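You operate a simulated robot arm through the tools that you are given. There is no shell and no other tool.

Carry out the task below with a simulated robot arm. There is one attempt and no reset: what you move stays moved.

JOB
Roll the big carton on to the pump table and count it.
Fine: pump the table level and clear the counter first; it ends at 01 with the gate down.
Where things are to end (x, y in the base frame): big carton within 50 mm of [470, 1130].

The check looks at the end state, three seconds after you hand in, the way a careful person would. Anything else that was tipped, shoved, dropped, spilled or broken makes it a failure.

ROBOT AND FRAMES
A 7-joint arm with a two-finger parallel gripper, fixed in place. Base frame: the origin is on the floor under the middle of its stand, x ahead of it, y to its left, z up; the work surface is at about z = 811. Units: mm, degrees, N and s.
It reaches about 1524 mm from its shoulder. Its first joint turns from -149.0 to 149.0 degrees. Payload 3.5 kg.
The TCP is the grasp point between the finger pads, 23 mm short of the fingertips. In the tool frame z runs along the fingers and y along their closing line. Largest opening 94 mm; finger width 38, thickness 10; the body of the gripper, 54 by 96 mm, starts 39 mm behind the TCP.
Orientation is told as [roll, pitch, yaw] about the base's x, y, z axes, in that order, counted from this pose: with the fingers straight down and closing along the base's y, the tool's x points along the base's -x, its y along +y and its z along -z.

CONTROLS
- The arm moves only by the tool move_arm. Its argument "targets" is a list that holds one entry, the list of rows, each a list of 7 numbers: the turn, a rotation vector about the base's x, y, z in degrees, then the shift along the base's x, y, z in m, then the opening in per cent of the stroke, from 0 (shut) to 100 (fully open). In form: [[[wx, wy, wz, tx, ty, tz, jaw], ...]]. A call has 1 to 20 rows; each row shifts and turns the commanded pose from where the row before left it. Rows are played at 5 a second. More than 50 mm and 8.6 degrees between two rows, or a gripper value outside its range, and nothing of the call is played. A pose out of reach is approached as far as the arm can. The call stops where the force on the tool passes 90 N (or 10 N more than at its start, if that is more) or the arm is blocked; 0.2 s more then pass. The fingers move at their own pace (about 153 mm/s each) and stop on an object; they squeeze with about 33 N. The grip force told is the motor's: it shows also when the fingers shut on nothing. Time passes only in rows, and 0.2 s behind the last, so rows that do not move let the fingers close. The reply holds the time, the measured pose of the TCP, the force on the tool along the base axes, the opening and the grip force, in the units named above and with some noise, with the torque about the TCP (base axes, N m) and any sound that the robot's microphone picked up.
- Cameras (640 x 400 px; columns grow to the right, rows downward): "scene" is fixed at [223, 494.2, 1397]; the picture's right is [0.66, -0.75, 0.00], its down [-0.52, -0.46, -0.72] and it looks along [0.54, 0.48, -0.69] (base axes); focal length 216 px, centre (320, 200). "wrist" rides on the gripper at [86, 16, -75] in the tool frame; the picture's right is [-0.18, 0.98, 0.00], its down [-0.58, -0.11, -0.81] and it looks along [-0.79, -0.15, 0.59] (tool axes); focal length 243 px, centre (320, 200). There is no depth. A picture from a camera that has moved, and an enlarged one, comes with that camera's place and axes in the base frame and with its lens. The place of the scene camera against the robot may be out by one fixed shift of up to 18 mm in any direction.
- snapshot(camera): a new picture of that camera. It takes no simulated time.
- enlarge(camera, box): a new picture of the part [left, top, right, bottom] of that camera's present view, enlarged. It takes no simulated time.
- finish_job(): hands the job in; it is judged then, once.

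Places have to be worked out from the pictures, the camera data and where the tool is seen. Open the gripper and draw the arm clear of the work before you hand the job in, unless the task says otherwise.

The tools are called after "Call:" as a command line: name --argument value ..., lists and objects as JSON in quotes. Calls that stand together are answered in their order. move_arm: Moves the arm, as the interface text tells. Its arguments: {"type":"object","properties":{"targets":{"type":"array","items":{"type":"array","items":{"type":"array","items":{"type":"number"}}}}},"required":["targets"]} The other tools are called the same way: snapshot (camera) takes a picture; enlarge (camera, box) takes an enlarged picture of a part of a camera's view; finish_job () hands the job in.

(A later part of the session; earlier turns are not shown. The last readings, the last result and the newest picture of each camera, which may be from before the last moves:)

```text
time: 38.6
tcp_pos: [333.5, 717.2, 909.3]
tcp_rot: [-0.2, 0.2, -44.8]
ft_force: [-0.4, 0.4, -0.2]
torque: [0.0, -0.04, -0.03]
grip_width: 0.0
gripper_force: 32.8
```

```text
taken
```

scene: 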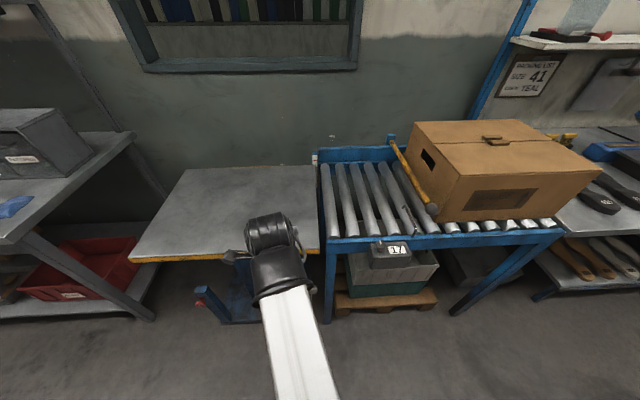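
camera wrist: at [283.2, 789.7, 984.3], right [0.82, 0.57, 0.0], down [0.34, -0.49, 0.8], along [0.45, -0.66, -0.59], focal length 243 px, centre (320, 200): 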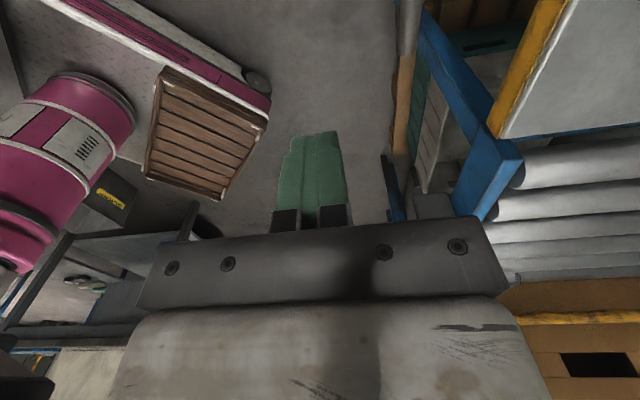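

Clear of the handle. I'll move over the table near its conveyor-side edge and lower toward its surface for a touch reading.

Call:
move_arm --targets '[[[0, 0, 0, 0.0322, 0.0198, 0, 0], [0, 0, 0, 0.0322, 0.0198, 0, 0], [0, 0, 0, 0.0322, 0.0198, 0, 0], [0, 0, 0, 0.0322, 0.0198, 0, 0], [0, 0, 0, 0.0322, 0.0198, 0, 0], [0, 0, 0, 0.0322, 0.0198, 0, 0], [0, 0, 0, 0.0322, 0.0198, 0, 0], [0, 0, 0, 0, 0, -0.03, 0], [0, 0, 0, 0, 0, -0.03, 0], [0, 0, 0, 0, 0, 0, 0]]]'

Call:
snapshot --camera "wrist"

Call:
enlarge --camera "scene" --box '[240, 120, 400, 260]'

```text
time: 40.9
tcp_pos: [557.1, 855.2, 851.4]
tcp_rot: [-0.2, 0.2, -44.8]
ft_force: [0.4, -0.3, 0.3]
torque: [-0.02, -0.02, -0.03]
grip_width: 0.0
gripper_force: 33.2
```

```text
taken
camera wrist: at [509.3, 927.8, 924.6], right [0.82, 0.57, 0.0], down [0.34, -0.49, 0.8], along [0.46, -0.66, -0.59], focal length 243 px, centre (320, 200)
```

wrist: 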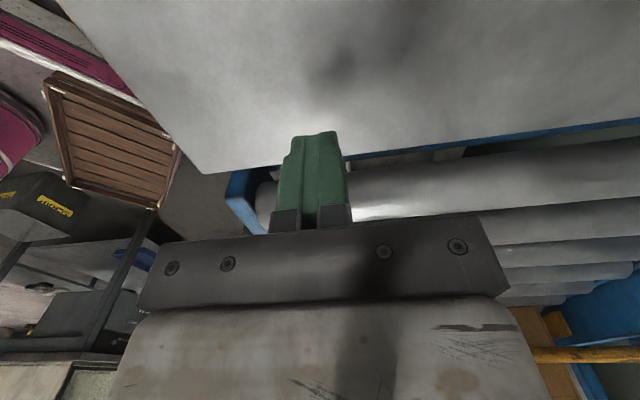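

```text
2.86 times, centred on (320, 190) of scene
camera zoom: at [223.0, 494.2, 1397.0], right [0.66, -0.75, 0.0], down [-0.52, -0.46, -0.72], along [0.54, 0.48, -0.69], focal length 616 px, centre (320, 229)
```

zoom: 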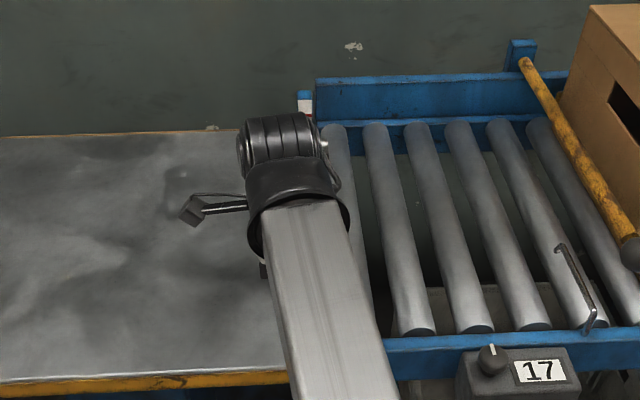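

The fingertips are at z≈828 over the table just by the edge. I'll lower in small steps.

Call:
move_arm --targets '[[[0, 0, 0, 0, 0, -0.004, 0], [0, 0, 0, 0, 0, -0.004, 0], [0, 0, 0, 0, 0, -0.004, 0], [0, 0, 0, 0, 0, -0.004, 0], [0, 0, 0, 0, 0, -0.003, 0], [0, 0, 0, 0, 0, 0, 0]]]'

```text
time: 42.2
tcp_pos: [558.5, 855.3, 830.1]
tcp_rot: [-0.1, 0.2, -44.9]
ft_force: [-0.2, -0.3, 0.9]
torque: [-0.01, 0.05, -0.02]
grip_width: 0.2
gripper_force: 32.9
```

No contact yet with tips at about 807. Continuing down in 2 mm steps.

Call:
move_arm --targets '[[[0, 0, 0, 0, 0, -0.002, 0], [0, 0, 0, 0, 0, -0.002, 0], [0, 0, 0, 0, 0, -0.002, 0], [0, 0, 0, 0, 0, 0, 0]]]'

Call:
move_arm --targets '[[[0, 0, 0, 0, 0, -0.002, 0], [0, 0, 0, 0, 0, -0.002, 0], [0, 0, 0, 0, 0, 0, 0]]]'

```text
time: 43.2
tcp_pos: [557.9, 855.8, 826.3]
tcp_rot: [-0.1, 0.2, -44.7]
ft_force: [0.0, 0.2, 0.6]
torque: [0.05, 0.0, 0.01]
grip_width: 0.2
gripper_force: 33.1
```

```text
time: 44.0
tcp_pos: [558.2, 856.0, 823.0]
tcp_rot: [-0.1, 0.2, -44.7]
ft_force: [-1.4, 2.5, 19.7]
torque: [-0.21, -0.24, -0.13]
grip_width: 0.0
gripper_force: 33.4
```

Contact at TCP z = 823.0, so the table surface is at about z = 800. Now I'll lift and probe the first roller the same way.

Call:
move_arm --targets '[[[0, 0, 0, 0, 0, 0.015, 0], [0, 0, 0, 0, 0, 0.03, 0], [0, 0, 0, 0.034, -0.0102, 0, 0], [0, 0, 0, 0.034, -0.0102, 0, 0], [0, 0, 0, 0.034, -0.0102, 0, 0], [0, 0, 0, 0, 0, -0.01, 0], [0, 0, 0, 0, 0, -0.005, 0], [0, 0, 0, 0, 0, 0, 0]]]'

Call:
snapshot --camera "wrist"

```text
time: 45.9
tcp_pos: [659.8, 825.8, 851.9]
tcp_rot: [-0.1, 0.2, -44.8]
ft_force: [0.0, -0.1, -0.1]
torque: [0.0, 0.01, -0.03]
grip_width: 0.1
gripper_force: 32.6
```

```text
taken
camera wrist: at [611.0, 898.0, 926.0], right [0.82, 0.57, 0.0], down [0.34, -0.49, 0.8], along [0.46, -0.66, -0.59], focal length 243 px, centre (320, 200)
```

wrist: 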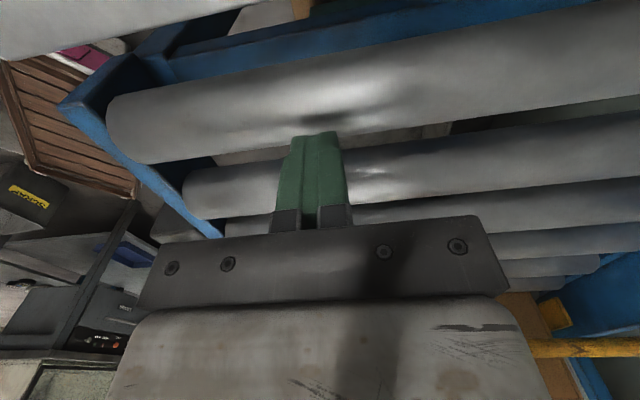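

Tips are over the first roller. Lowering in small steps.

Call:
move_arm --targets '[[[0, 0, 0, 0, 0, -0.004, 0], [0, 0, 0, 0, 0, -0.004, 0], [0, 0, 0, 0, 0, 0, 0]]]'

Call:
move_arm --targets '[[[0, 0, 0, 0, 0, -0.002, 0], [0, 0, 0, 0, 0, -0.002, 0], [0, 0, 0, 0, 0, 0, 0]]]'

Call:
move_arm --targets '[[[0, 0, 0, 0, 0, -0.002, 0], [0, 0, 0, 0, 0, -0.001, 0], [0, 0, 0, 0, 0, 0, 0]]]'

```text
time: 46.6
tcp_pos: [658.7, 825.3, 842.9]
tcp_rot: [-0.1, 0.3, -44.8]
ft_force: [-0.2, 0.3, -0.1]
torque: [-0.01, -0.01, -0.04]
grip_width: 0.0
gripper_force: 32.9
```

```text
time: 47.5
tcp_pos: [659.9, 825.5, 842.9]
tcp_rot: [0.1, 0.3, -44.8]
ft_force: [3.8, 5.0, 50.3]
torque: [0.39, 0.28, 0.01]
grip_width: 0.0
gripper_force: 33.4
```

```text
time: 48.1
tcp_pos: [659.7, 825.3, 842.8]
tcp_rot: [0.2, 0.3, -44.8]
ft_force: [-6.3, -6.2, 23.3]
torque: [-0.02, 0.29, 0.04]
grip_width: 0.2
gripper_force: 32.9
stopped in row 3: the force on the tool passed its limit at 92 N (the readings are from after the stop); the commanded pose is now the measured one
```

The roller top is at z≈820 (TCP 842.9 at contact) against the table's 800, so 20 mm, about 20° of lever, remains. I'll lift, return in front of the handle and tilt again.

Call:
move_arm --targets '[[[0, 0, 0, 0, 0, 0.016, 0], [0, 0, 0, 0, 0, 0.05, 0], [0, 0, 0, -0.0362, -0.012, 0, 20], [0, 0, 0, -0.0362, -0.012, 0, 40], [0, 0, 0, -0.0362, -0.012, 0, 65], [0, 0, 0, -0.0362, -0.012, 0, 65], [0, 0, 0, -0.0362, -0.012, 0, 65], [0, 0, 0, -0.0362, -0.012, 0, 65], [0, 0, 0, -0.0362, -0.012, 0, 65], [0, 0, 0, -0.0362, -0.012, 0, 65], [0, 0, 0, -0.0362, -0.012, 0, 65], [4.88, -4.88, 0, 0, 0, -0.033, 65], [4.88, -4.88, 0, 0, 0, -0.033, 65], [4.88, -4.88, 0, 0, 0, -0.033, 65], [4.88, -4.88, 0, 0, 0, -0.033, 65], [4.88, -4.88, 0, 0, 0, -0.033, 65], [4.88, -4.88, 0, 0, 0, -0.033, 65], [0, 0, 0, 0, 0, 0, 65]]]'

Call:
snapshot --camera "wrist"

Call:
enlarge --camera "scene" --box '[220, 160, 380, 325]'

```text
time: 51.9
tcp_pos: [334.4, 718.7, 709.1]
tcp_rot: [41.7, 0.1, -44.6]
ft_force: [-0.1, -0.7, 0.6]
torque: [0.03, -0.05, 0.01]
grip_width: 61.0
gripper_force: 0.2
```

```text
taken
camera wrist: at [248.2, 752.5, 774.5], right [0.65, 0.39, 0.65], down [-0.02, -0.85, 0.53], along [0.76, -0.36, -0.54], focal length 243 px, centre (320, 200)
```

wrist: 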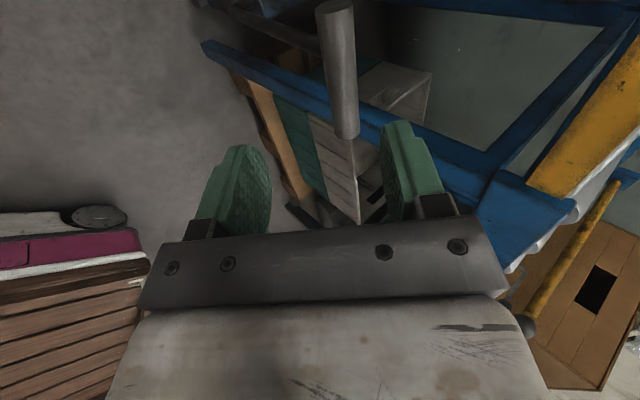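

```text
2.42 times, centred on (300, 242) of scene
camera zoom: at [223.0, 494.2, 1397.0], right [0.66, -0.75, 0.0], down [-0.52, -0.46, -0.72], along [0.54, 0.48, -0.69], focal length 522 px, centre (368, 97)
```

zoom: 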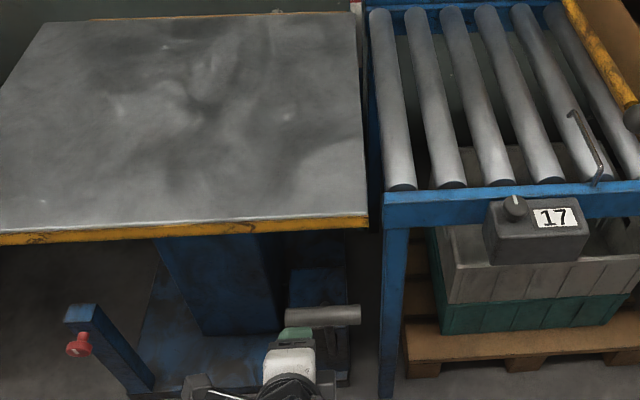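

The lever has sprung back to its rest near (w 855, z 607). I'll shift a little across, advance and grip it again.

Call:
move_arm --targets '[[[0, 0, 0, 0.00765, 0.00765, 0.0096, 65], [0, 0, 0, 0.0087, 0.0087, -0.0138, 65], [0, 0, 0, 0.0087, 0.0087, -0.0138, 65], [0, 0, 0, 0.0087, 0.0087, -0.0138, 65], [0, 0, 0, 0.0087, 0.0087, -0.0138, 65], [0, 0, 0, 0.0087, 0.0087, -0.0138, 65], [0, 0, 0, 0.0087, 0.0087, -0.0138, 65], [0, 0, 0, 0.0087, 0.0087, -0.0138, 65], [0, 0, 0, 0.0087, 0.0087, -0.0138, 65], [0, 0, 0, 0, 0, 0, 65], [0, 0, 0, 0, 0, 0, 0], [0, 0, 0, 0, 0, 0, 0], [0, 0, 0, 0, 0, 0, 0]]]'

Call:
snapshot --camera "wrist"

Call:
enlarge --camera "scene" --box '[290, 135, 350, 200]'

```text
time: 54.7
tcp_pos: [412.2, 794.9, 607.5]
tcp_rot: [41.6, 0.1, -44.7]
ft_force: [2.5, -0.1, 1.6]
torque: [0.43, 0.13, -0.56]
grip_width: 27.6
gripper_force: 45.0
```

```text
taken
camera wrist: at [325.7, 829.4, 674.1], right [0.65, 0.39, 0.65], down [-0.02, -0.85, 0.53], along [0.76, -0.36, -0.54], focal length 243 px, centre (320, 200)
```

wrist: 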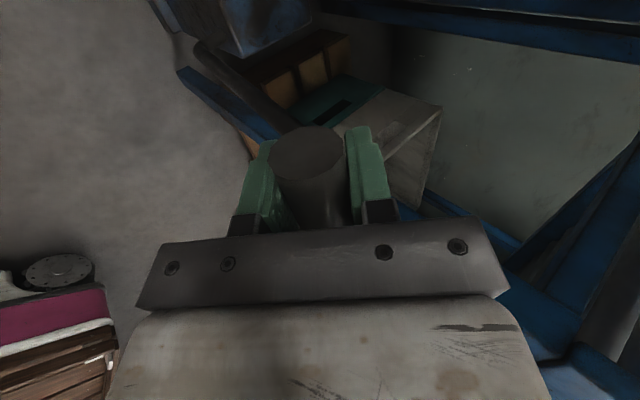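

```text
6.15 times, centred on (320, 168) of scene
camera zoom: at [223.0, 494.2, 1397.0], right [0.66, -0.75, 0.0], down [-0.52, -0.46, -0.72], along [0.54, 0.48, -0.69], focal length 1326 px, centre (320, 400)
```

zoom: 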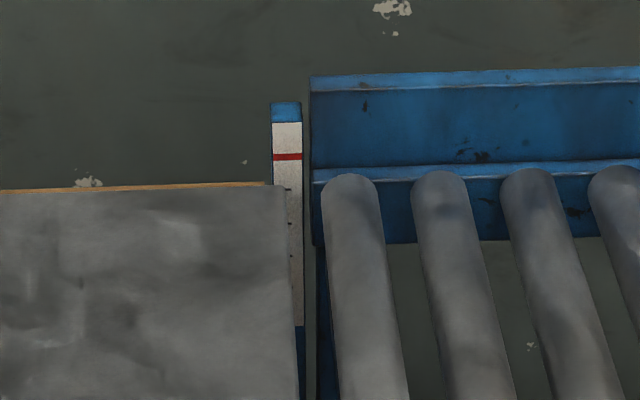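

Gripped again at rest. I'll pull about 18° and check the scale before adding any more.

Call:
move_arm --targets '[[[0, 0, 0, -0.0071, -0.0071, -0.0022, 0], [0, 0, 0, -0.0071, -0.0071, -0.0022, 0], [0, 0, 0, -0.0071, -0.0071, -0.003, 0], [0, 0, 0, -0.0071, -0.0071, -0.003, 0], [0, 0, 0, -0.0069, -0.0069, -0.004, 0], [0, 0, 0, -0.0069, -0.0069, -0.004, 0], [0, 0, 0, -0.0066, -0.0066, -0.0047, 0], [0, 0, 0, -0.0066, -0.0066, -0.0047, 0], [0, 0, 0, 0, 0, 0, 0]]]'

Call:
enlarge --camera "scene" --box '[290, 135, 350, 200]'

Call:
enlarge --camera "scene" --box '[300, 225, 350, 275]'

```text
time: 56.7
tcp_pos: [357.3, 741.8, 578.9]
tcp_rot: [41.6, 0.1, -44.6]
ft_force: [16.6, 10.5, -25.4]
torque: [0.49, 0.38, -0.44]
grip_width: 27.5
gripper_force: 44.9
```

```text
6.15 times, centred on (320, 168) of scene
camera zoom: at [223.0, 494.2, 1397.0], right [0.66, -0.75, 0.0], down [-0.52, -0.46, -0.72], along [0.54, 0.48, -0.69], focal length 1326 px, centre (320, 400)
```

zoom: 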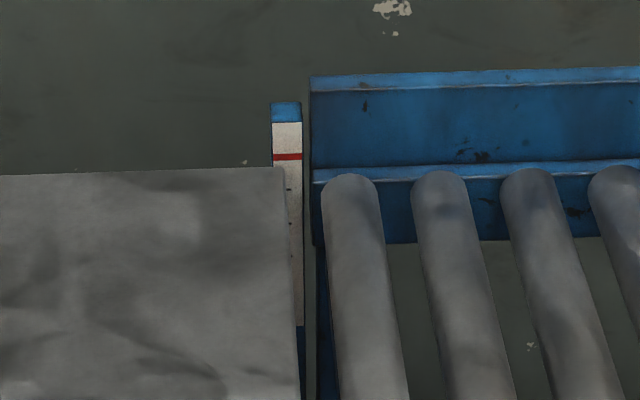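

```text
8.00 times, centred on (325, 250) of scene
camera zoom: at [223.0, 494.2, 1397.0], right [0.66, -0.75, 0.0], down [-0.52, -0.46, -0.72], along [0.54, 0.48, -0.69], focal length 1724 px, centre (280, -200)
```

zoom: 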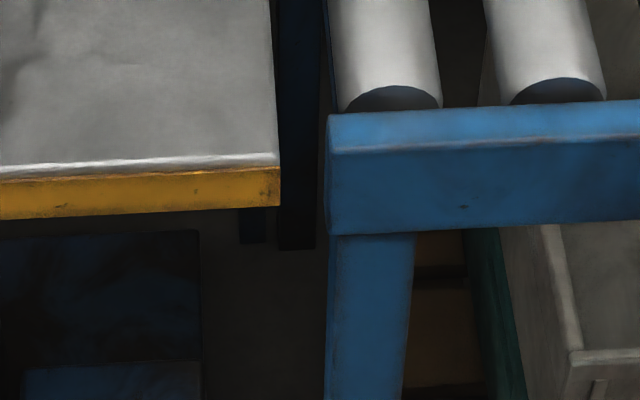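

The edge moved up 18 px, putting the table at about z 818, and the geometry fits the red line at roller height 820 seen with the post ~12 mm behind the edge. I'll add a last 1.5°, then return the lever to rest and let go.

Call:
move_arm --targets '[[[0, 0, 0, -0.0041, -0.0041, -0.0033, 0], [0, 0, 0, 0, 0, 0, 0], [0, 0, 0, 0.0041, 0.0041, 0.0033, 0], [0, 0, 0, 0.0066, 0.0066, 0.0047, 0], [0, 0, 0, 0.0066, 0.0066, 0.0047, 0], [0, 0, 0, 0.0069, 0.0069, 0.004, 0], [0, 0, 0, 0.0069, 0.0069, 0.004, 0], [0, 0, 0, 0.0071, 0.0071, 0.003, 0], [0, 0, 0, 0.0071, 0.0071, 0.003, 0], [0, 0, 0, 0.0071, 0.0071, 0.0022, 0], [0, 0, 0, 0.006, 0.006, 0.0015, 0], [0, 0, 0, 0, 0, 0, 65], [0, 0, 0, 0, 0, 0, 65], [0, 0, 0, -0.006, -0.006, 0.01, 65], [0, 0, 0, -0.012, -0.012, 0.02, 65], [0, 0, 0, -0.012, -0.012, 0.02, 65], [0, 0, 0, -0.012, -0.012, 0.02, 65], [0, 0, 0, -0.012, -0.012, 0.02, 65], [0, 0, 0, -0.012, -0.012, 0.02, 65], [0, 0, 0, 0, 0, 0, 65]]]'

Call:
enlarge --camera "scene" --box '[290, 135, 350, 200]'

Call:
enlarge --camera "scene" --box '[220, 160, 380, 325]'

```text
time: 60.9
tcp_pos: [344.9, 727.8, 716.7]
tcp_rot: [41.6, 0.2, -44.8]
ft_force: [0.3, -0.3, 0.4]
torque: [0.01, -0.01, 0.01]
grip_width: 61.3
gripper_force: 0.0
```

```text
6.15 times, centred on (320, 168) of scene
camera zoom: at [223.0, 494.2, 1397.0], right [0.66, -0.75, 0.0], down [-0.52, -0.46, -0.72], along [0.54, 0.48, -0.69], focal length 1326 px, centre (320, 400)
```

zoom: 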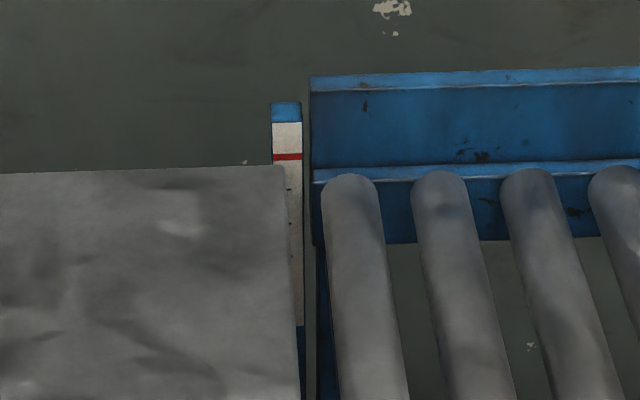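

```text
2.42 times, centred on (300, 242) of scene
camera zoom: at [223.0, 494.2, 1397.0], right [0.66, -0.75, 0.0], down [-0.52, -0.46, -0.72], along [0.54, 0.48, -0.69], focal length 522 px, centre (368, 97)
```

zoom: 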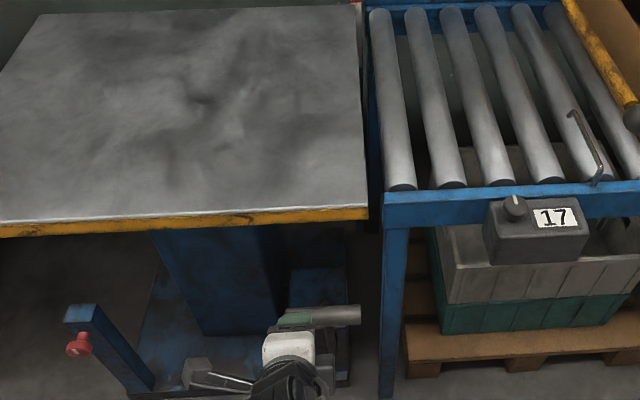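

The lever is back at rest and released. I'll straighten up and probe the table once more to confirm the level.

Call:
move_arm --targets '[[[-4.9, 4.9, 0, 0, 0, 0.033, 40], [-4.9, 4.9, 0, 0, 0, 0.033, 0], [-4.9, 4.9, 0, 0, 0, 0.033, 0], [-4.9, 4.9, 0, 0, 0, 0.033, 0], [-4.9, 4.9, 0, 0, 0, 0.033, 0], [-4.9, 4.9, 0, 0, 0, 0.033, 0], [0, 0, 0, 0.0305, 0.0183, 0, 0], [0, 0, 0, 0.0305, 0.0183, 0, 0], [0, 0, 0, 0.0305, 0.0183, 0, 0], [0, 0, 0, 0.0305, 0.0183, 0, 0], [0, 0, 0, 0.0305, 0.0183, 0, 0], [0, 0, 0, 0.0305, 0.0183, 0, 0], [0, 0, 0, 0.0305, 0.0183, 0, 0], [0, 0, 0, 0, 0, -0.03, 0], [0, 0, 0, 0, 0, -0.03, 0], [0, 0, 0, 0, 0, 0, 0]]]'

```text
time: 64.3
tcp_pos: [558.1, 857.0, 854.5]
tcp_rot: [0.0, 0.3, -44.8]
ft_force: [-0.4, -0.6, -0.7]
torque: [-0.02, -0.01, 0.03]
grip_width: 0.2
gripper_force: 33.5
```

Tips are at about 831.5, free. Lowering in small steps onto the table.

Call:
move_arm --targets '[[[0, 0, 0, 0, 0, -0.003, 0], [0, 0, 0, 0, 0, -0.003, 0], [0, 0, 0, 0, 0, -0.002, 0], [0, 0, 0, 0, 0, 0, 0]]]'

```text
time: 65.3
tcp_pos: [557.7, 855.6, 847.5]
tcp_rot: [-0.1, 0.2, -44.8]
ft_force: [-0.1, 0.1, 0.6]
torque: [-0.02, 0.02, 0.02]
grip_width: 0.0
gripper_force: 32.9
```

No contact at tips ≈824.5. A few 1.5 mm steps more.

Call:
move_arm --targets '[[[0, 0, 0, 0, 0, -0.002, 0], [0, 0, 0, 0, 0, -0.0015, 0], [0, 0, 0, 0, 0, 0, 0]]]'

```text
time: 66.1
tcp_pos: [559.5, 856.1, 843.0]
tcp_rot: [0.0, 0.3, -44.8]
ft_force: [-0.4, 0.6, 0.3]
torque: [-0.01, -0.02, 0.0]
grip_width: 0.0
gripper_force: 33.2
```

Call:
move_arm --targets '[[[0, 0, 0, 0, 0, -0.0015, 0], [0, 0, 0, 0, 0, 0, 0]]]'

```text
time: 66.7
tcp_pos: [558.3, 856.4, 841.3]
tcp_rot: [0.0, 0.3, -44.8]
ft_force: [0.0, 0.5, -0.5]
torque: [-0.01, 0.01, 0.02]
grip_width: 0.1
gripper_force: 33.2
```

Still no contact at tips ≈818.3 (roller top reads 820). Another 1.5 mm step.

Call:
move_arm --targets '[[[0, 0, 0, 0, 0, -0.0015, 0], [0, 0, 0, 0, 0, 0, 0]]]'

```text
time: 67.3
tcp_pos: [558.4, 857.1, 842.1]
tcp_rot: [0.1, 0.3, -44.8]
ft_force: [0.5, -0.2, 4.8]
torque: [-0.07, -0.06, -0.01]
grip_width: 0.0
gripper_force: 32.7
```

Light contact at TCP ≈841.5, so the table is at ≈818.5, about 1 mm under the rollers — level. Now I'll lift off and move to view the counter box from the front with yaw 0.

Call:
move_arm --targets '[[[0, 0, 0, 0, 0, 0.03, 0], [0, 0, 0, 0, 0, 0.04, 0], [0, 0, 0, 0, 0, 0.04, 0], [0, 0, 0, 0, 0, 0.04, 0], [0, 0, 5.6, -0.0198, -0.0259, 0, 0], [0, 0, 5.6, -0.0198, -0.0259, 0, 0], [0, 0, 5.6, -0.0198, -0.0259, 0, 0], [0, 0, 5.6, -0.0198, -0.0259, 0, 0], [0, 0, 5.6, -0.0198, -0.0259, 0, 0], [0, 0, 5.6, -0.0198, -0.0259, 0, 0], [0, 0, 5.6, -0.0198, -0.0259, 0, 0], [0, 0, 5.6, -0.0198, -0.0259, 0, 0], [0, 0, 0, 0, 0, 0, 0]]]'

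Call:
snapshot --camera "wrist"

```text
time: 70.1
tcp_pos: [399.8, 651.3, 989.9]
tcp_rot: [0.0, 0.2, 0.1]
ft_force: [0.0, -0.7, -0.5]
torque: [-0.01, 0.0, 0.02]
grip_width: 0.0
gripper_force: 32.6
```

```text
taken
camera wrist: at [314.9, 666.0, 1065.0], right [0.18, 0.98, 0.0], down [0.59, -0.11, 0.8], along [0.79, -0.15, -0.6], focal length 243 px, centre (320, 200)
```

wrist: 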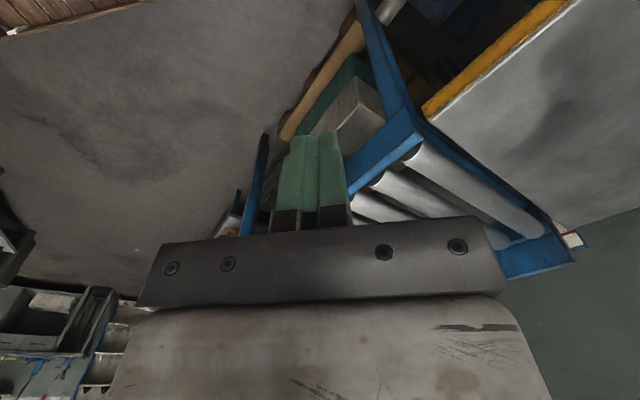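

The counter hides behind the fingers here. I'll shift forward-left so it falls in the clear upper-left part of the wrist view.

Call:
move_arm --targets '[[[0, 0, 0, 0.03, 0.02, 0, 0], [0, 0, 0, 0.03, 0.02, 0, 0], [0, 0, 0, 0.03, 0.02, 0, 0], [0, 0, 0, 0.03, 0.02, 0, 0], [0, 0, 0, 0.03, 0.02, 0, 0], [0, 0, 0, 0, 0, 0, 0]]]'

Call:
snapshot --camera "wrist"

Call:
enlarge --camera "wrist" --box '[160, 80, 320, 180]'

Call:
enlarge --camera "scene" --box '[360, 225, 425, 275]'

```text
time: 71.5
tcp_pos: [550.1, 749.7, 989.9]
tcp_rot: [-0.1, 0.3, -0.1]
ft_force: [0.0, -0.4, -0.6]
torque: [0.0, 0.01, -0.01]
grip_width: 0.0
gripper_force: 33.3
```

```text
taken
camera wrist: at [464.1, 766.3, 1065.3], right [0.18, 0.98, 0.0], down [0.58, -0.11, 0.8], along [0.79, -0.15, -0.59], focal length 243 px, centre (320, 200)
```

wrist: 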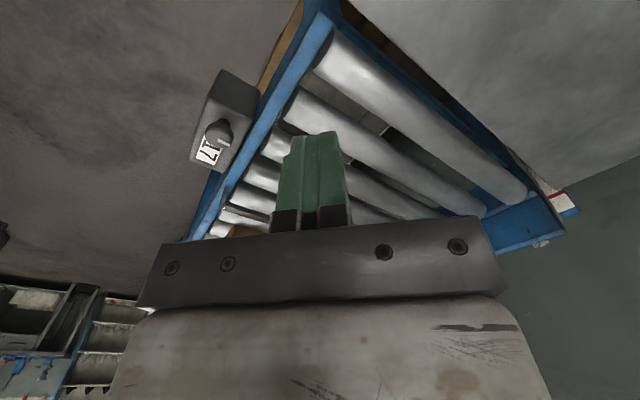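

```text
4.00 times, centred on (240, 130) of wrist
camera zoom: at [464.1, 766.3, 1065.3], right [0.18, 0.98, 0.0], down [0.58, -0.11, 0.8], along [0.79, -0.15, -0.59], focal length 970 px, centre (640, 480)
```

zoom: 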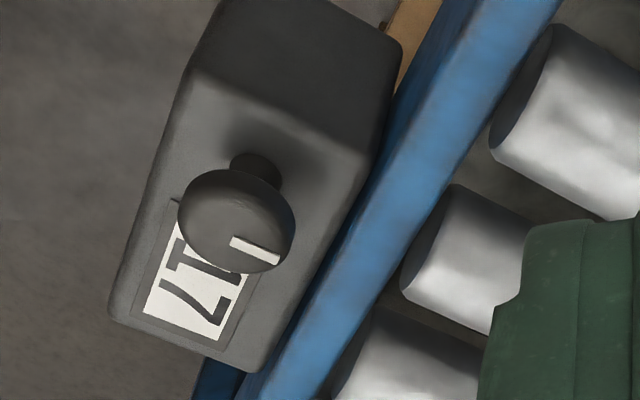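

```text
8.00 times, centred on (392, 250) of scene
camera zoom: at [223.0, 494.2, 1397.0], right [0.66, -0.75, 0.0], down [-0.52, -0.46, -0.72], along [0.54, 0.48, -0.69], focal length 1724 px, centre (-260, -200)
```

zoom: 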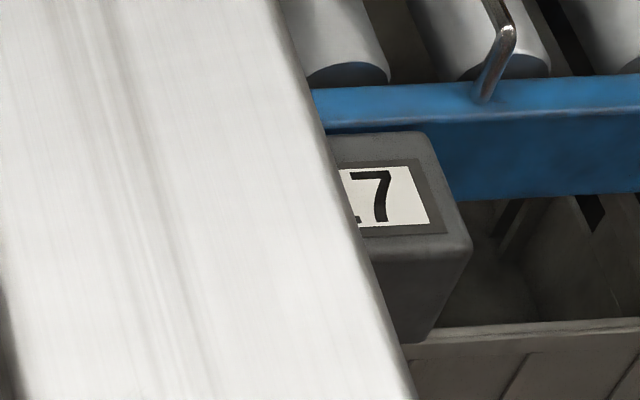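

The knob is a disc on a vertical stem, pointer toward the rail, at roughly (633, 608, 828). I'll move above it with the gripper partly open for a refined look.

Call:
move_arm --targets '[[[0, 0, 0, 0.0166, -0.0284, -0.012, 30], [0, 0, 0, 0.0166, -0.0284, -0.012, 60], [0, 0, 0, 0.0166, -0.0284, -0.012, 75], [0, 0, 0, 0.0166, -0.0284, -0.012, 75], [0, 0, 0, 0.0166, -0.0284, -0.012, 75], [0, 0, 0, 0, 0, 0, 75]]]'

Call:
snapshot --camera "wrist"

Call:
snapshot --camera "scene"

```text
time: 72.9
tcp_pos: [632.9, 607.3, 929.9]
tcp_rot: [0.0, 0.3, -0.1]
ft_force: [0.2, -1.1, 0.5]
torque: [-0.03, -0.01, 0.01]
grip_width: 70.5
gripper_force: 0.0
```

```text
taken
camera wrist: at [547.9, 623.7, 1005.0], right [0.18, 0.98, 0.0], down [0.59, -0.11, 0.8], along [0.79, -0.15, -0.6], focal length 243 px, centre (320, 200)
```

wrist: 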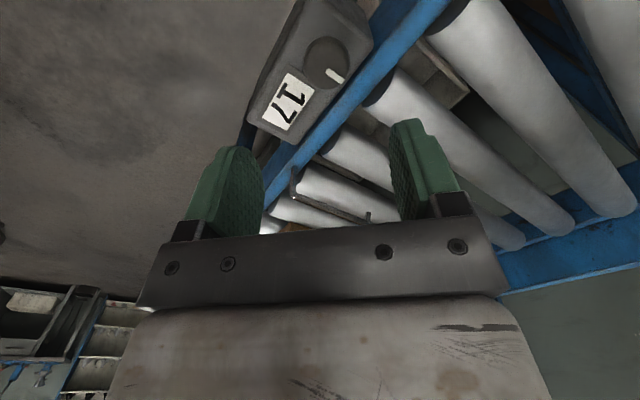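

```text
taken
```

scene: 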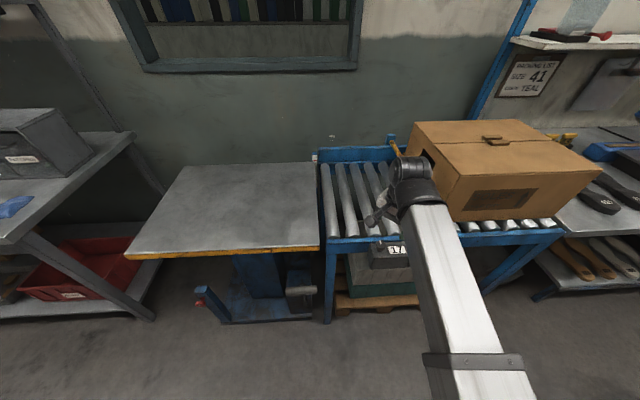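

The knob is right below in the wrist view. I'll enlarge for an accurate fix of its centre.

Call:
enlarge --camera "wrist" --box '[240, 0, 400, 100]'

Call:
enlarge --camera "wrist" --box '[240, 130, 440, 255]'

```text
4.00 times, centred on (320, 50) of wrist
camera zoom: at [547.9, 623.7, 1005.0], right [0.18, 0.98, 0.0], down [0.59, -0.11, 0.8], along [0.79, -0.15, -0.6], focal length 970 px, centre (320, 800)
```

zoom: 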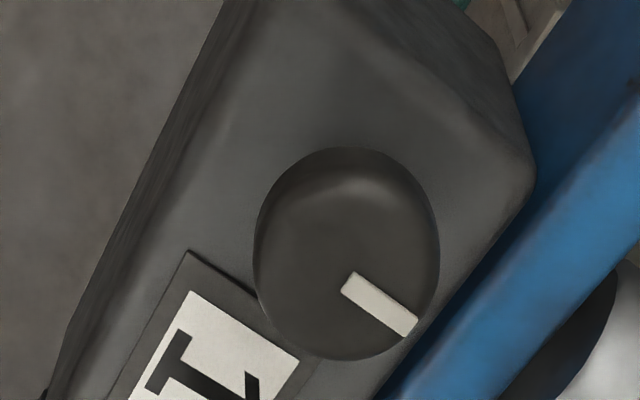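

```text
3.20 times, centred on (340, 192) of wrist
camera zoom: at [547.9, 623.7, 1005.0], right [0.18, 0.98, 0.0], down [0.59, -0.11, 0.8], along [0.79, -0.15, -0.6], focal length 776 px, centre (256, 224)
```

zoom: 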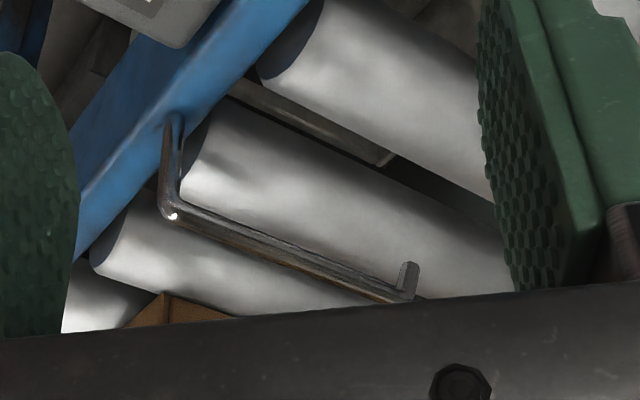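

The refined knob centre is about (627, 613) with its top at z ≈833 and 32 mm across. I'll centre on it, narrow the opening to 56 mm and descend so the pads straddle the disc.

Call:
move_arm --targets '[[[0, 0, 0, -0.006, 0.006, 0, 60], [0, 0, 0, 0, 0, -0.02, 60], [0, 0, 0, 0, 0, -0.02, 60], [0, 0, 0, 0, 0, -0.02, 60], [0, 0, 0, 0, 0, 0, 60]]]'

Call:
snapshot --camera "wrist"

Call:
enlarge --camera "scene" --box '[340, 180, 460, 280]'

```text
time: 74.1
tcp_pos: [626.4, 613.9, 871.2]
tcp_rot: [-0.1, 0.2, 0.0]
ft_force: [0.3, 0.1, 0.0]
torque: [0.01, 0.03, -0.02]
grip_width: 56.5
gripper_force: 0.2
```

```text
taken
camera wrist: at [541.8, 629.7, 945.0], right [0.18, 0.98, 0.0], down [0.58, -0.11, 0.8], along [0.79, -0.15, -0.6], focal length 243 px, centre (320, 200)
```

wrist: 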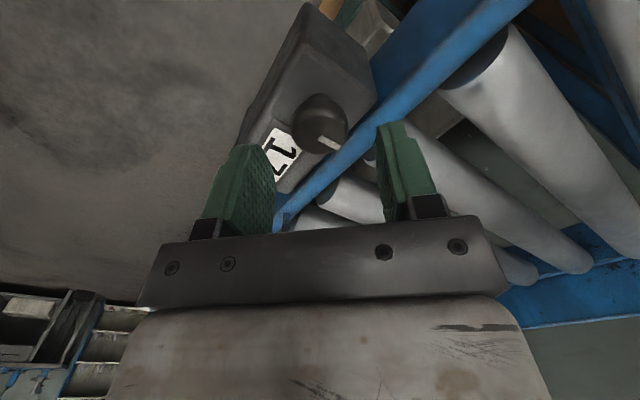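

```text
4.00 times, centred on (400, 230) of scene
camera zoom: at [223.0, 494.2, 1397.0], right [0.66, -0.75, 0.0], down [-0.52, -0.46, -0.72], along [0.54, 0.48, -0.69], focal length 862 px, centre (0, 80)
```

zoom: 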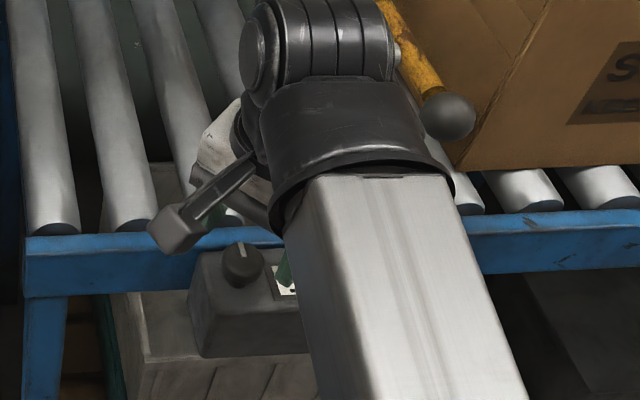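

The wrist view puts the knob at pixel (320, 127), which is what a centre right below the TCP should give. I'll zoom to confirm before the last descent.

Call:
enlarge --camera "wrist" --box '[240, 80, 400, 180]'

```text
4.00 times, centred on (320, 130) of wrist
camera zoom: at [541.8, 629.7, 945.0], right [0.18, 0.98, 0.0], down [0.58, -0.11, 0.8], along [0.79, -0.15, -0.6], focal length 970 px, centre (320, 480)
```

zoom: 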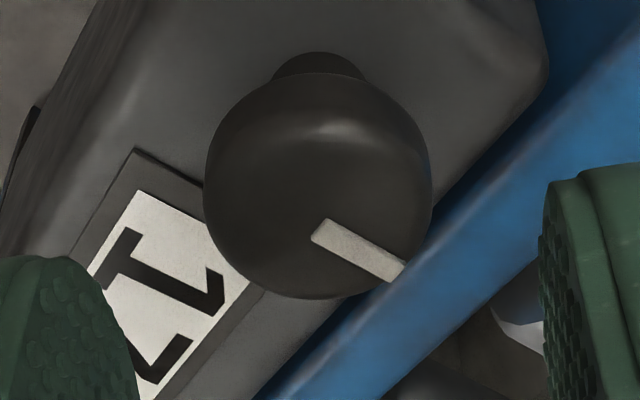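

The knob is well centred: about 32 mm across, 13 mm thick. I'll descend the last 33 mm and close on it.

Call:
move_arm --targets '[[[0, 0, 0, 0.001, 0, -0.015, 60], [0, 0, 0, 0.001, 0, -0.012, 60], [0, 0, 0, 0, 0, -0.006, 60], [0, 0, 0, 0, 0, 0, 60], [0, 0, 0, 0, 0, 0, 0], [0, 0, 0, 0, 0, 0, 0], [0, 0, 0, 0, 0, 0, 0]]]'

Call:
snapshot --camera "wrist"

Call:
enlarge --camera "scene" --box '[340, 200, 440, 270]'

```text
time: 75.7
tcp_pos: [630.1, 612.9, 838.0]
tcp_rot: [0.0, 0.3, -0.1]
ft_force: [-0.2, 2.6, -0.4]
torque: [0.25, -0.05, -0.02]
grip_width: 30.7
gripper_force: 44.8
```

```text
taken
camera wrist: at [543.9, 629.7, 912.0], right [0.18, 0.98, 0.0], down [0.58, -0.11, 0.8], along [0.79, -0.15, -0.6], focal length 243 px, centre (320, 200)
```

wrist: 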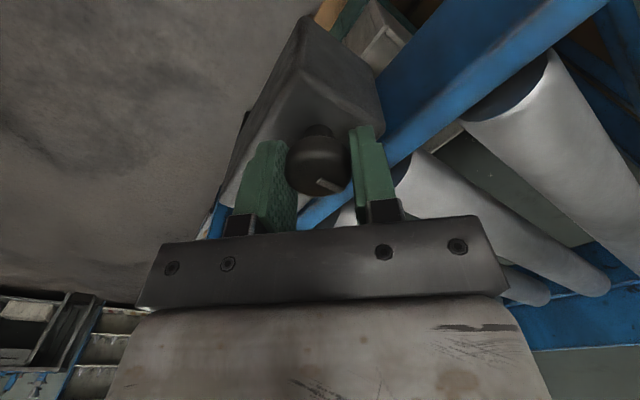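

```text
5.71 times, centred on (390, 235) of scene
camera zoom: at [223.0, 494.2, 1397.0], right [0.66, -0.75, 0.0], down [-0.52, -0.46, -0.72], along [0.54, 0.48, -0.69], focal length 1232 px, centre (-80, 0)
```

zoom: 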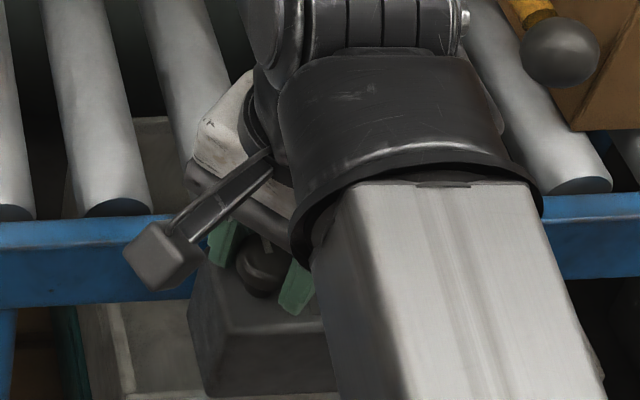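

Gripped at 30.7 mm, essentially on the diameter. I'll turn clockwise (yaw negative) 30° and watch the torque.

Call:
move_arm --targets '[[[0, 0, -6, 0, 0, 0, 0], [0, 0, -6, 0, 0, 0, 0], [0, 0, -6, 0, 0, 0, 0], [0, 0, -6, 0, 0, 0, 0], [0, 0, -6, 0, 0, 0, 0], [0, 0, 0, 0, 0, 0, 0]]]'

Call:
snapshot --camera "wrist"

```text
time: 77.1
tcp_pos: [628.6, 612.7, 837.9]
tcp_rot: [0.0, 0.2, -30.0]
ft_force: [0.5, -21.0, 3.1]
torque: [0.41, 0.8, 0.07]
grip_width: 30.4
gripper_force: 45.2
```

```text
taken
camera wrist: at [563.2, 669.0, 911.9], right [0.65, 0.76, 0.0], down [0.45, -0.39, 0.8], along [0.61, -0.53, -0.59], focal length 243 px, centre (320, 200)
```

wrist: 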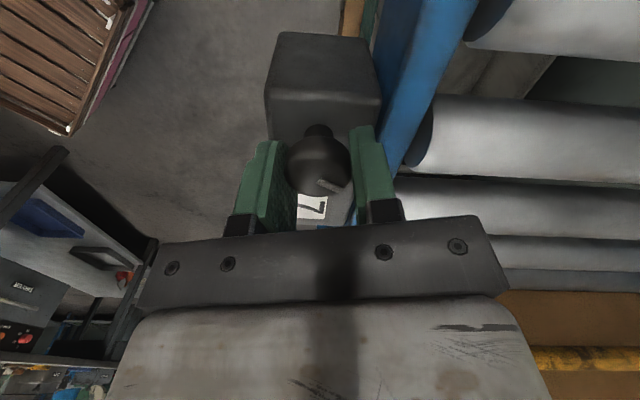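

The knob turns freely with the gripper. I'll continue clockwise another 42° with a small correction for the side force.

Call:
move_arm --targets '[[[0, 0, -6, 0, -0.0015, 0, 0], [0, 0, -6, 0, 0, 0, 0], [0, 0, -6, 0, 0, 0, 0], [0, 0, -6, 0, 0, 0, 0], [0, 0, -6, 0, 0, 0, 0], [0, 0, -6, 0, 0, 0, 0], [0, 0, -6, 0, 0, 0, 0], [0, 0, 0, 0, 0, 0, 0]]]'

Call:
snapshot --camera "wrist"

Call:
enlarge --camera "scene" --box '[340, 200, 440, 270]'

```text
time: 78.9
tcp_pos: [627.0, 609.6, 836.8]
tcp_rot: [-0.4, 0.1, -72.0]
ft_force: [-28.2, -33.0, -19.3]
torque: [0.4, -0.16, 0.18]
grip_width: 30.5
gripper_force: 45.0
```

```text
taken
camera wrist: at [616.7, 697.4, 911.6], right [0.99, 0.13, -0.01], down [0.08, -0.59, 0.81], along [0.1, -0.8, -0.59], focal length 243 px, centre (320, 200)
```

wrist: 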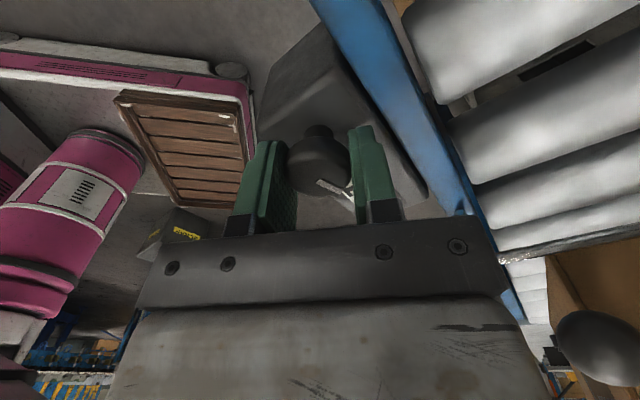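

```text
5.71 times, centred on (390, 235) of scene
camera zoom: at [223.0, 494.2, 1397.0], right [0.66, -0.75, 0.0], down [-0.52, -0.46, -0.72], along [0.54, 0.48, -0.69], focal length 1232 px, centre (-80, 0)
```

zoom: 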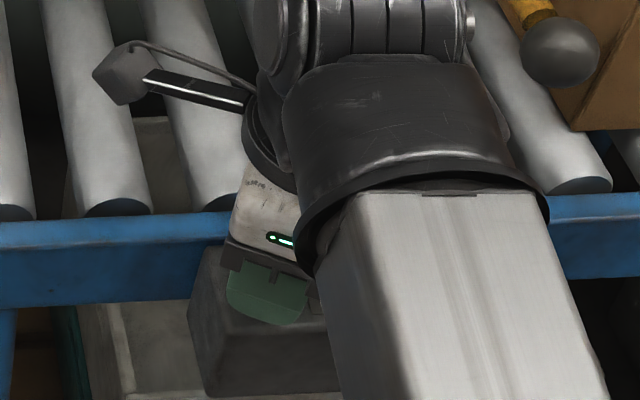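

Torque about the knob axis is small but there is a side push toward −w on the fingers. I'll relieve that by a small shift and turn on to about −95°.

Call:
move_arm --targets '[[[0, 0, 0, -0.0015, -0.0018, -0.001, 0], [0, 0, -6, 0, 0, 0, 0], [0, 0, -6, 0, 0, 0, 0], [0, 0, -6, 0, 0, 0, 0], [0, 0, -5, 0, 0, 0, 0], [0, 0, 0, 0, 0, 0, 0]]]'

Call:
snapshot --camera "wrist"

```text
time: 80.3
tcp_pos: [625.5, 610.2, 837.4]
tcp_rot: [-0.3, 0.1, -95.0]
ft_force: [-34.8, -7.9, 8.4]
torque: [-0.15, 0.53, 0.11]
grip_width: 30.5
gripper_force: 45.8
```

```text
taken
camera wrist: at [649.9, 694.4, 911.8], right [0.96, -0.27, -0.01], down [-0.16, -0.57, 0.81], along [-0.22, -0.77, -0.59], focal length 243 px, centre (320, 200)
```

wrist: 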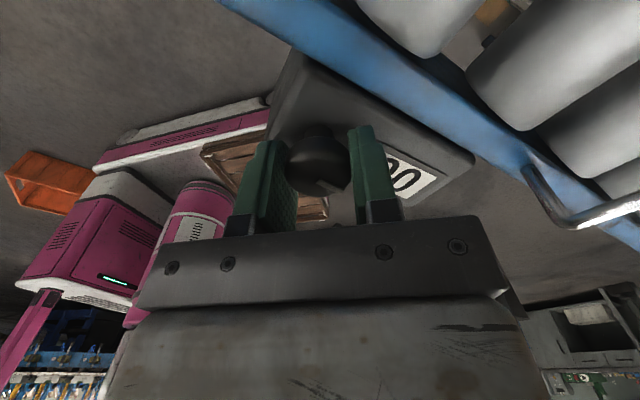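

The display now reads "00" — the counter is cleared. I'll open the fingers, rise straight up and check how the knob rests.

Call:
move_arm --targets '[[[0, 0, 0, 0, 0, 0, 60], [0, 0, 0, 0, 0, 0, 60], [0, 0, 0, 0, 0, 0.02, 60], [0, 0, 0, 0, 0, 0.03, 60], [0, 0, 0, 0, 0, 0.03, 60], [0, 0, 0, 0, 0, 0.03, 60], [0, 0, 0, 0, 0, 0, 60]]]'

Call:
snapshot --camera "wrist"

Call:
enlarge --camera "scene" --box '[340, 200, 440, 270]'

```text
time: 81.9
tcp_pos: [625.2, 610.6, 946.9]
tcp_rot: [0.0, 0.2, -95.0]
ft_force: [0.8, 0.7, 0.3]
torque: [0.01, 0.01, -0.05]
grip_width: 56.3
gripper_force: 0.1
```

```text
taken
camera wrist: at [650.8, 695.3, 1021.7], right [0.96, -0.27, 0.0], down [-0.16, -0.57, 0.8], along [-0.22, -0.77, -0.6], focal length 243 px, centre (320, 200)
```

wrist: 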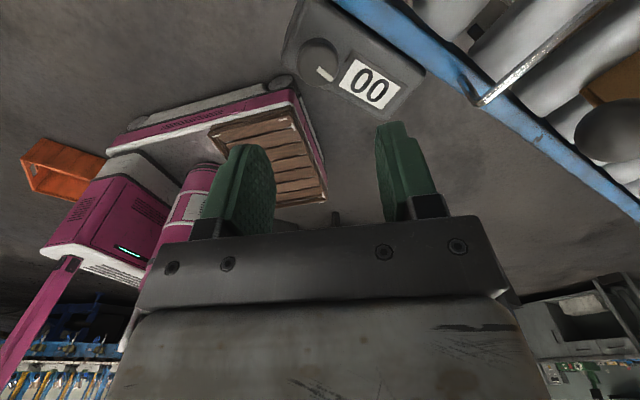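

```text
5.71 times, centred on (390, 235) of scene
camera zoom: at [223.0, 494.2, 1397.0], right [0.66, -0.75, 0.0], down [-0.52, -0.46, -0.72], along [0.54, 0.48, -0.69], focal length 1232 px, centre (-80, 0)
```

zoom: 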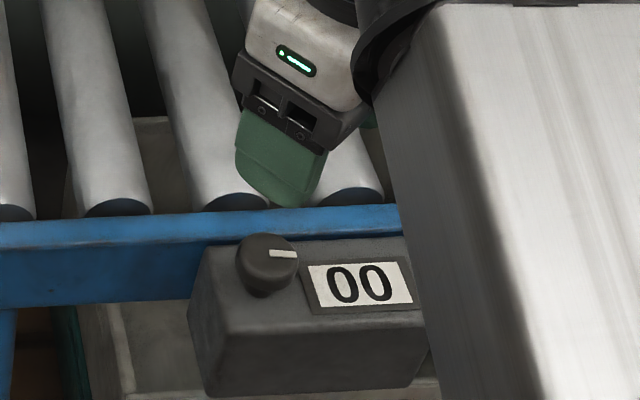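

Cleared: "00", with the pointer now turned to the right. To leave the knob as I found it (and not possibly held in reset), I'll go back down on its centre (≈625.5, 612.5) and turn it back.

Call:
move_arm --targets '[[[0, 0, 0, 0.0003, 0.002, -0.03, 60], [0, 0, 0, 0, 0, -0.03, 60], [0, 0, 0, 0, 0, -0.03, 60], [0, 0, 0, 0, 0, -0.0185, 60], [0, 0, 0, 0, 0, 0, 60], [0, 0, 0, 0, 0, 0, 0], [0, 0, 0, 0, 0, 0, 0], [0, 0, 0, 0, 0, 0, 0]]]'

```text
time: 83.7
tcp_pos: [625.5, 613.1, 838.3]
tcp_rot: [0.1, 0.4, -94.9]
ft_force: [-21.0, 0.2, -6.7]
torque: [0.48, 0.2, -0.04]
grip_width: 30.4
gripper_force: 44.9
```

Gripped again at 30.4 mm. I'll turn it back counter-clockwise in two halves, watching forces.

Call:
move_arm --targets '[[[0, 0, 6, -0.001, 0, 0, 0], [0, 0, 6, 0, 0, 0, 0], [0, 0, 6, 0, 0, 0, 0], [0, 0, 6, 0, 0, 0, 0], [0, 0, 6, 0, 0, 0, 0], [0, 0, 6, 0, 0, 0, 0], [0, 0, 6, 0, 0, 0, 0], [0, 0, 6, 0, 0, 0, 0], [0, 0, 0, 0, 0, 0, 0]]]'

Call:
snapshot --camera "wrist"

```text
time: 85.7
tcp_pos: [625.2, 613.0, 838.0]
tcp_rot: [0.0, 0.4, -46.8]
ft_force: [-29.5, 17.2, -2.5]
torque: [-0.3, -0.29, 0.0]
grip_width: 30.6
gripper_force: 45.2
```

```text
taken
camera wrist: at [579.4, 687.1, 912.9], right [0.84, 0.54, 0.0], down [0.32, -0.5, 0.8], along [0.43, -0.68, -0.6], focal length 243 px, centre (320, 200)
```

wrist: 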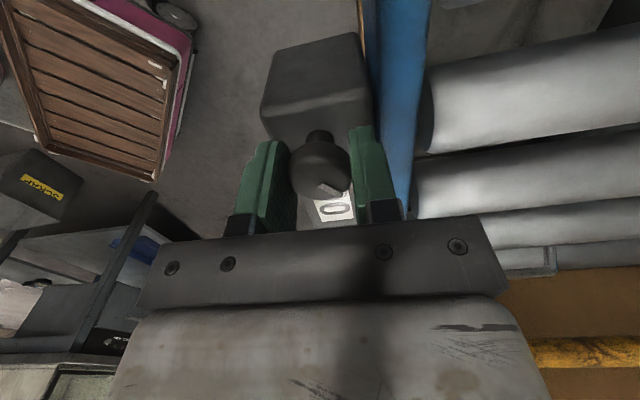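

Half way back and the display still shows 0s. Continuing the remaining ~47°.

Call:
move_arm --targets '[[[0, 0, 6, -0.001, 0.001, 0, 0], [0, 0, 6, 0, 0, 0, 0], [0, 0, 6, 0, 0, 0, 0], [0, 0, 6, 0, 0, 0, 0], [0, 0, 6, 0, 0, 0, 0], [0, 0, 6, 0, 0, 0, 0], [0, 0, 6, 0, 0, 0, 0], [0, 0, 5, 0, 0, 0, 0], [0, 0, 0, 0, 0, 0, 0], [0, 0, 0, 0, 0, 0, 60], [0, 0, 0, 0, 0, 0, 60], [0, 0, 0, 0, 0, 0.02, 60], [0, 0, 0, 0, 0, 0.03, 60], [0, 0, 0, 0, 0, 0.03, 60], [0, 0, 0, 0, 0, 0.03, 60], [0, 0, 0, 0, 0, 0, 60]]]'

Call:
snapshot --camera "wrist"

Call:
snapshot --camera "scene"

```text
time: 89.1
tcp_pos: [625.2, 613.0, 948.8]
tcp_rot: [-0.1, 0.3, -0.1]
ft_force: [0.5, -0.7, 0.3]
torque: [-0.01, 0.0, 0.01]
grip_width: 56.4
gripper_force: 0.1
```

```text
taken
camera wrist: at [540.5, 629.0, 1023.5], right [0.18, 0.98, 0.0], down [0.59, -0.11, 0.8], along [0.79, -0.15, -0.6], focal length 243 px, centre (320, 200)
```

wrist: 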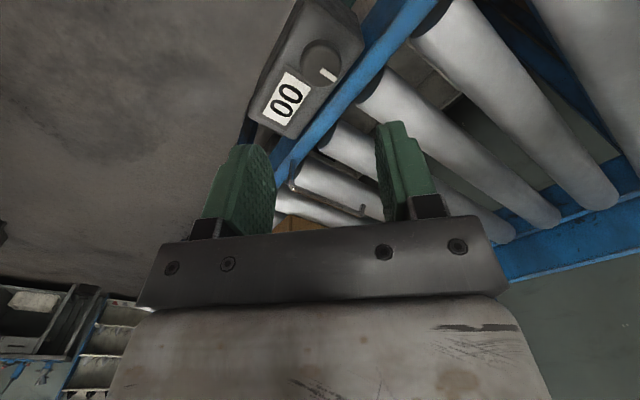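

```text
taken
```

scene: 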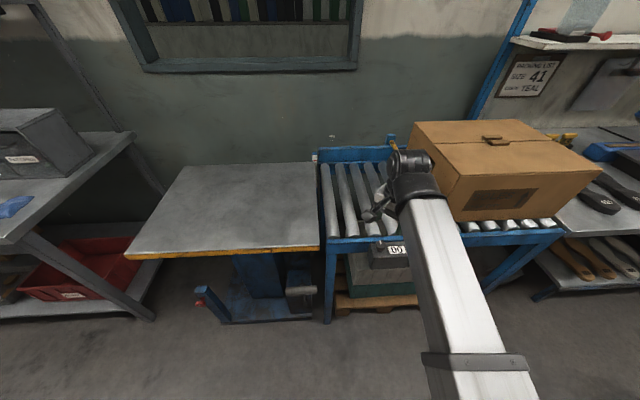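

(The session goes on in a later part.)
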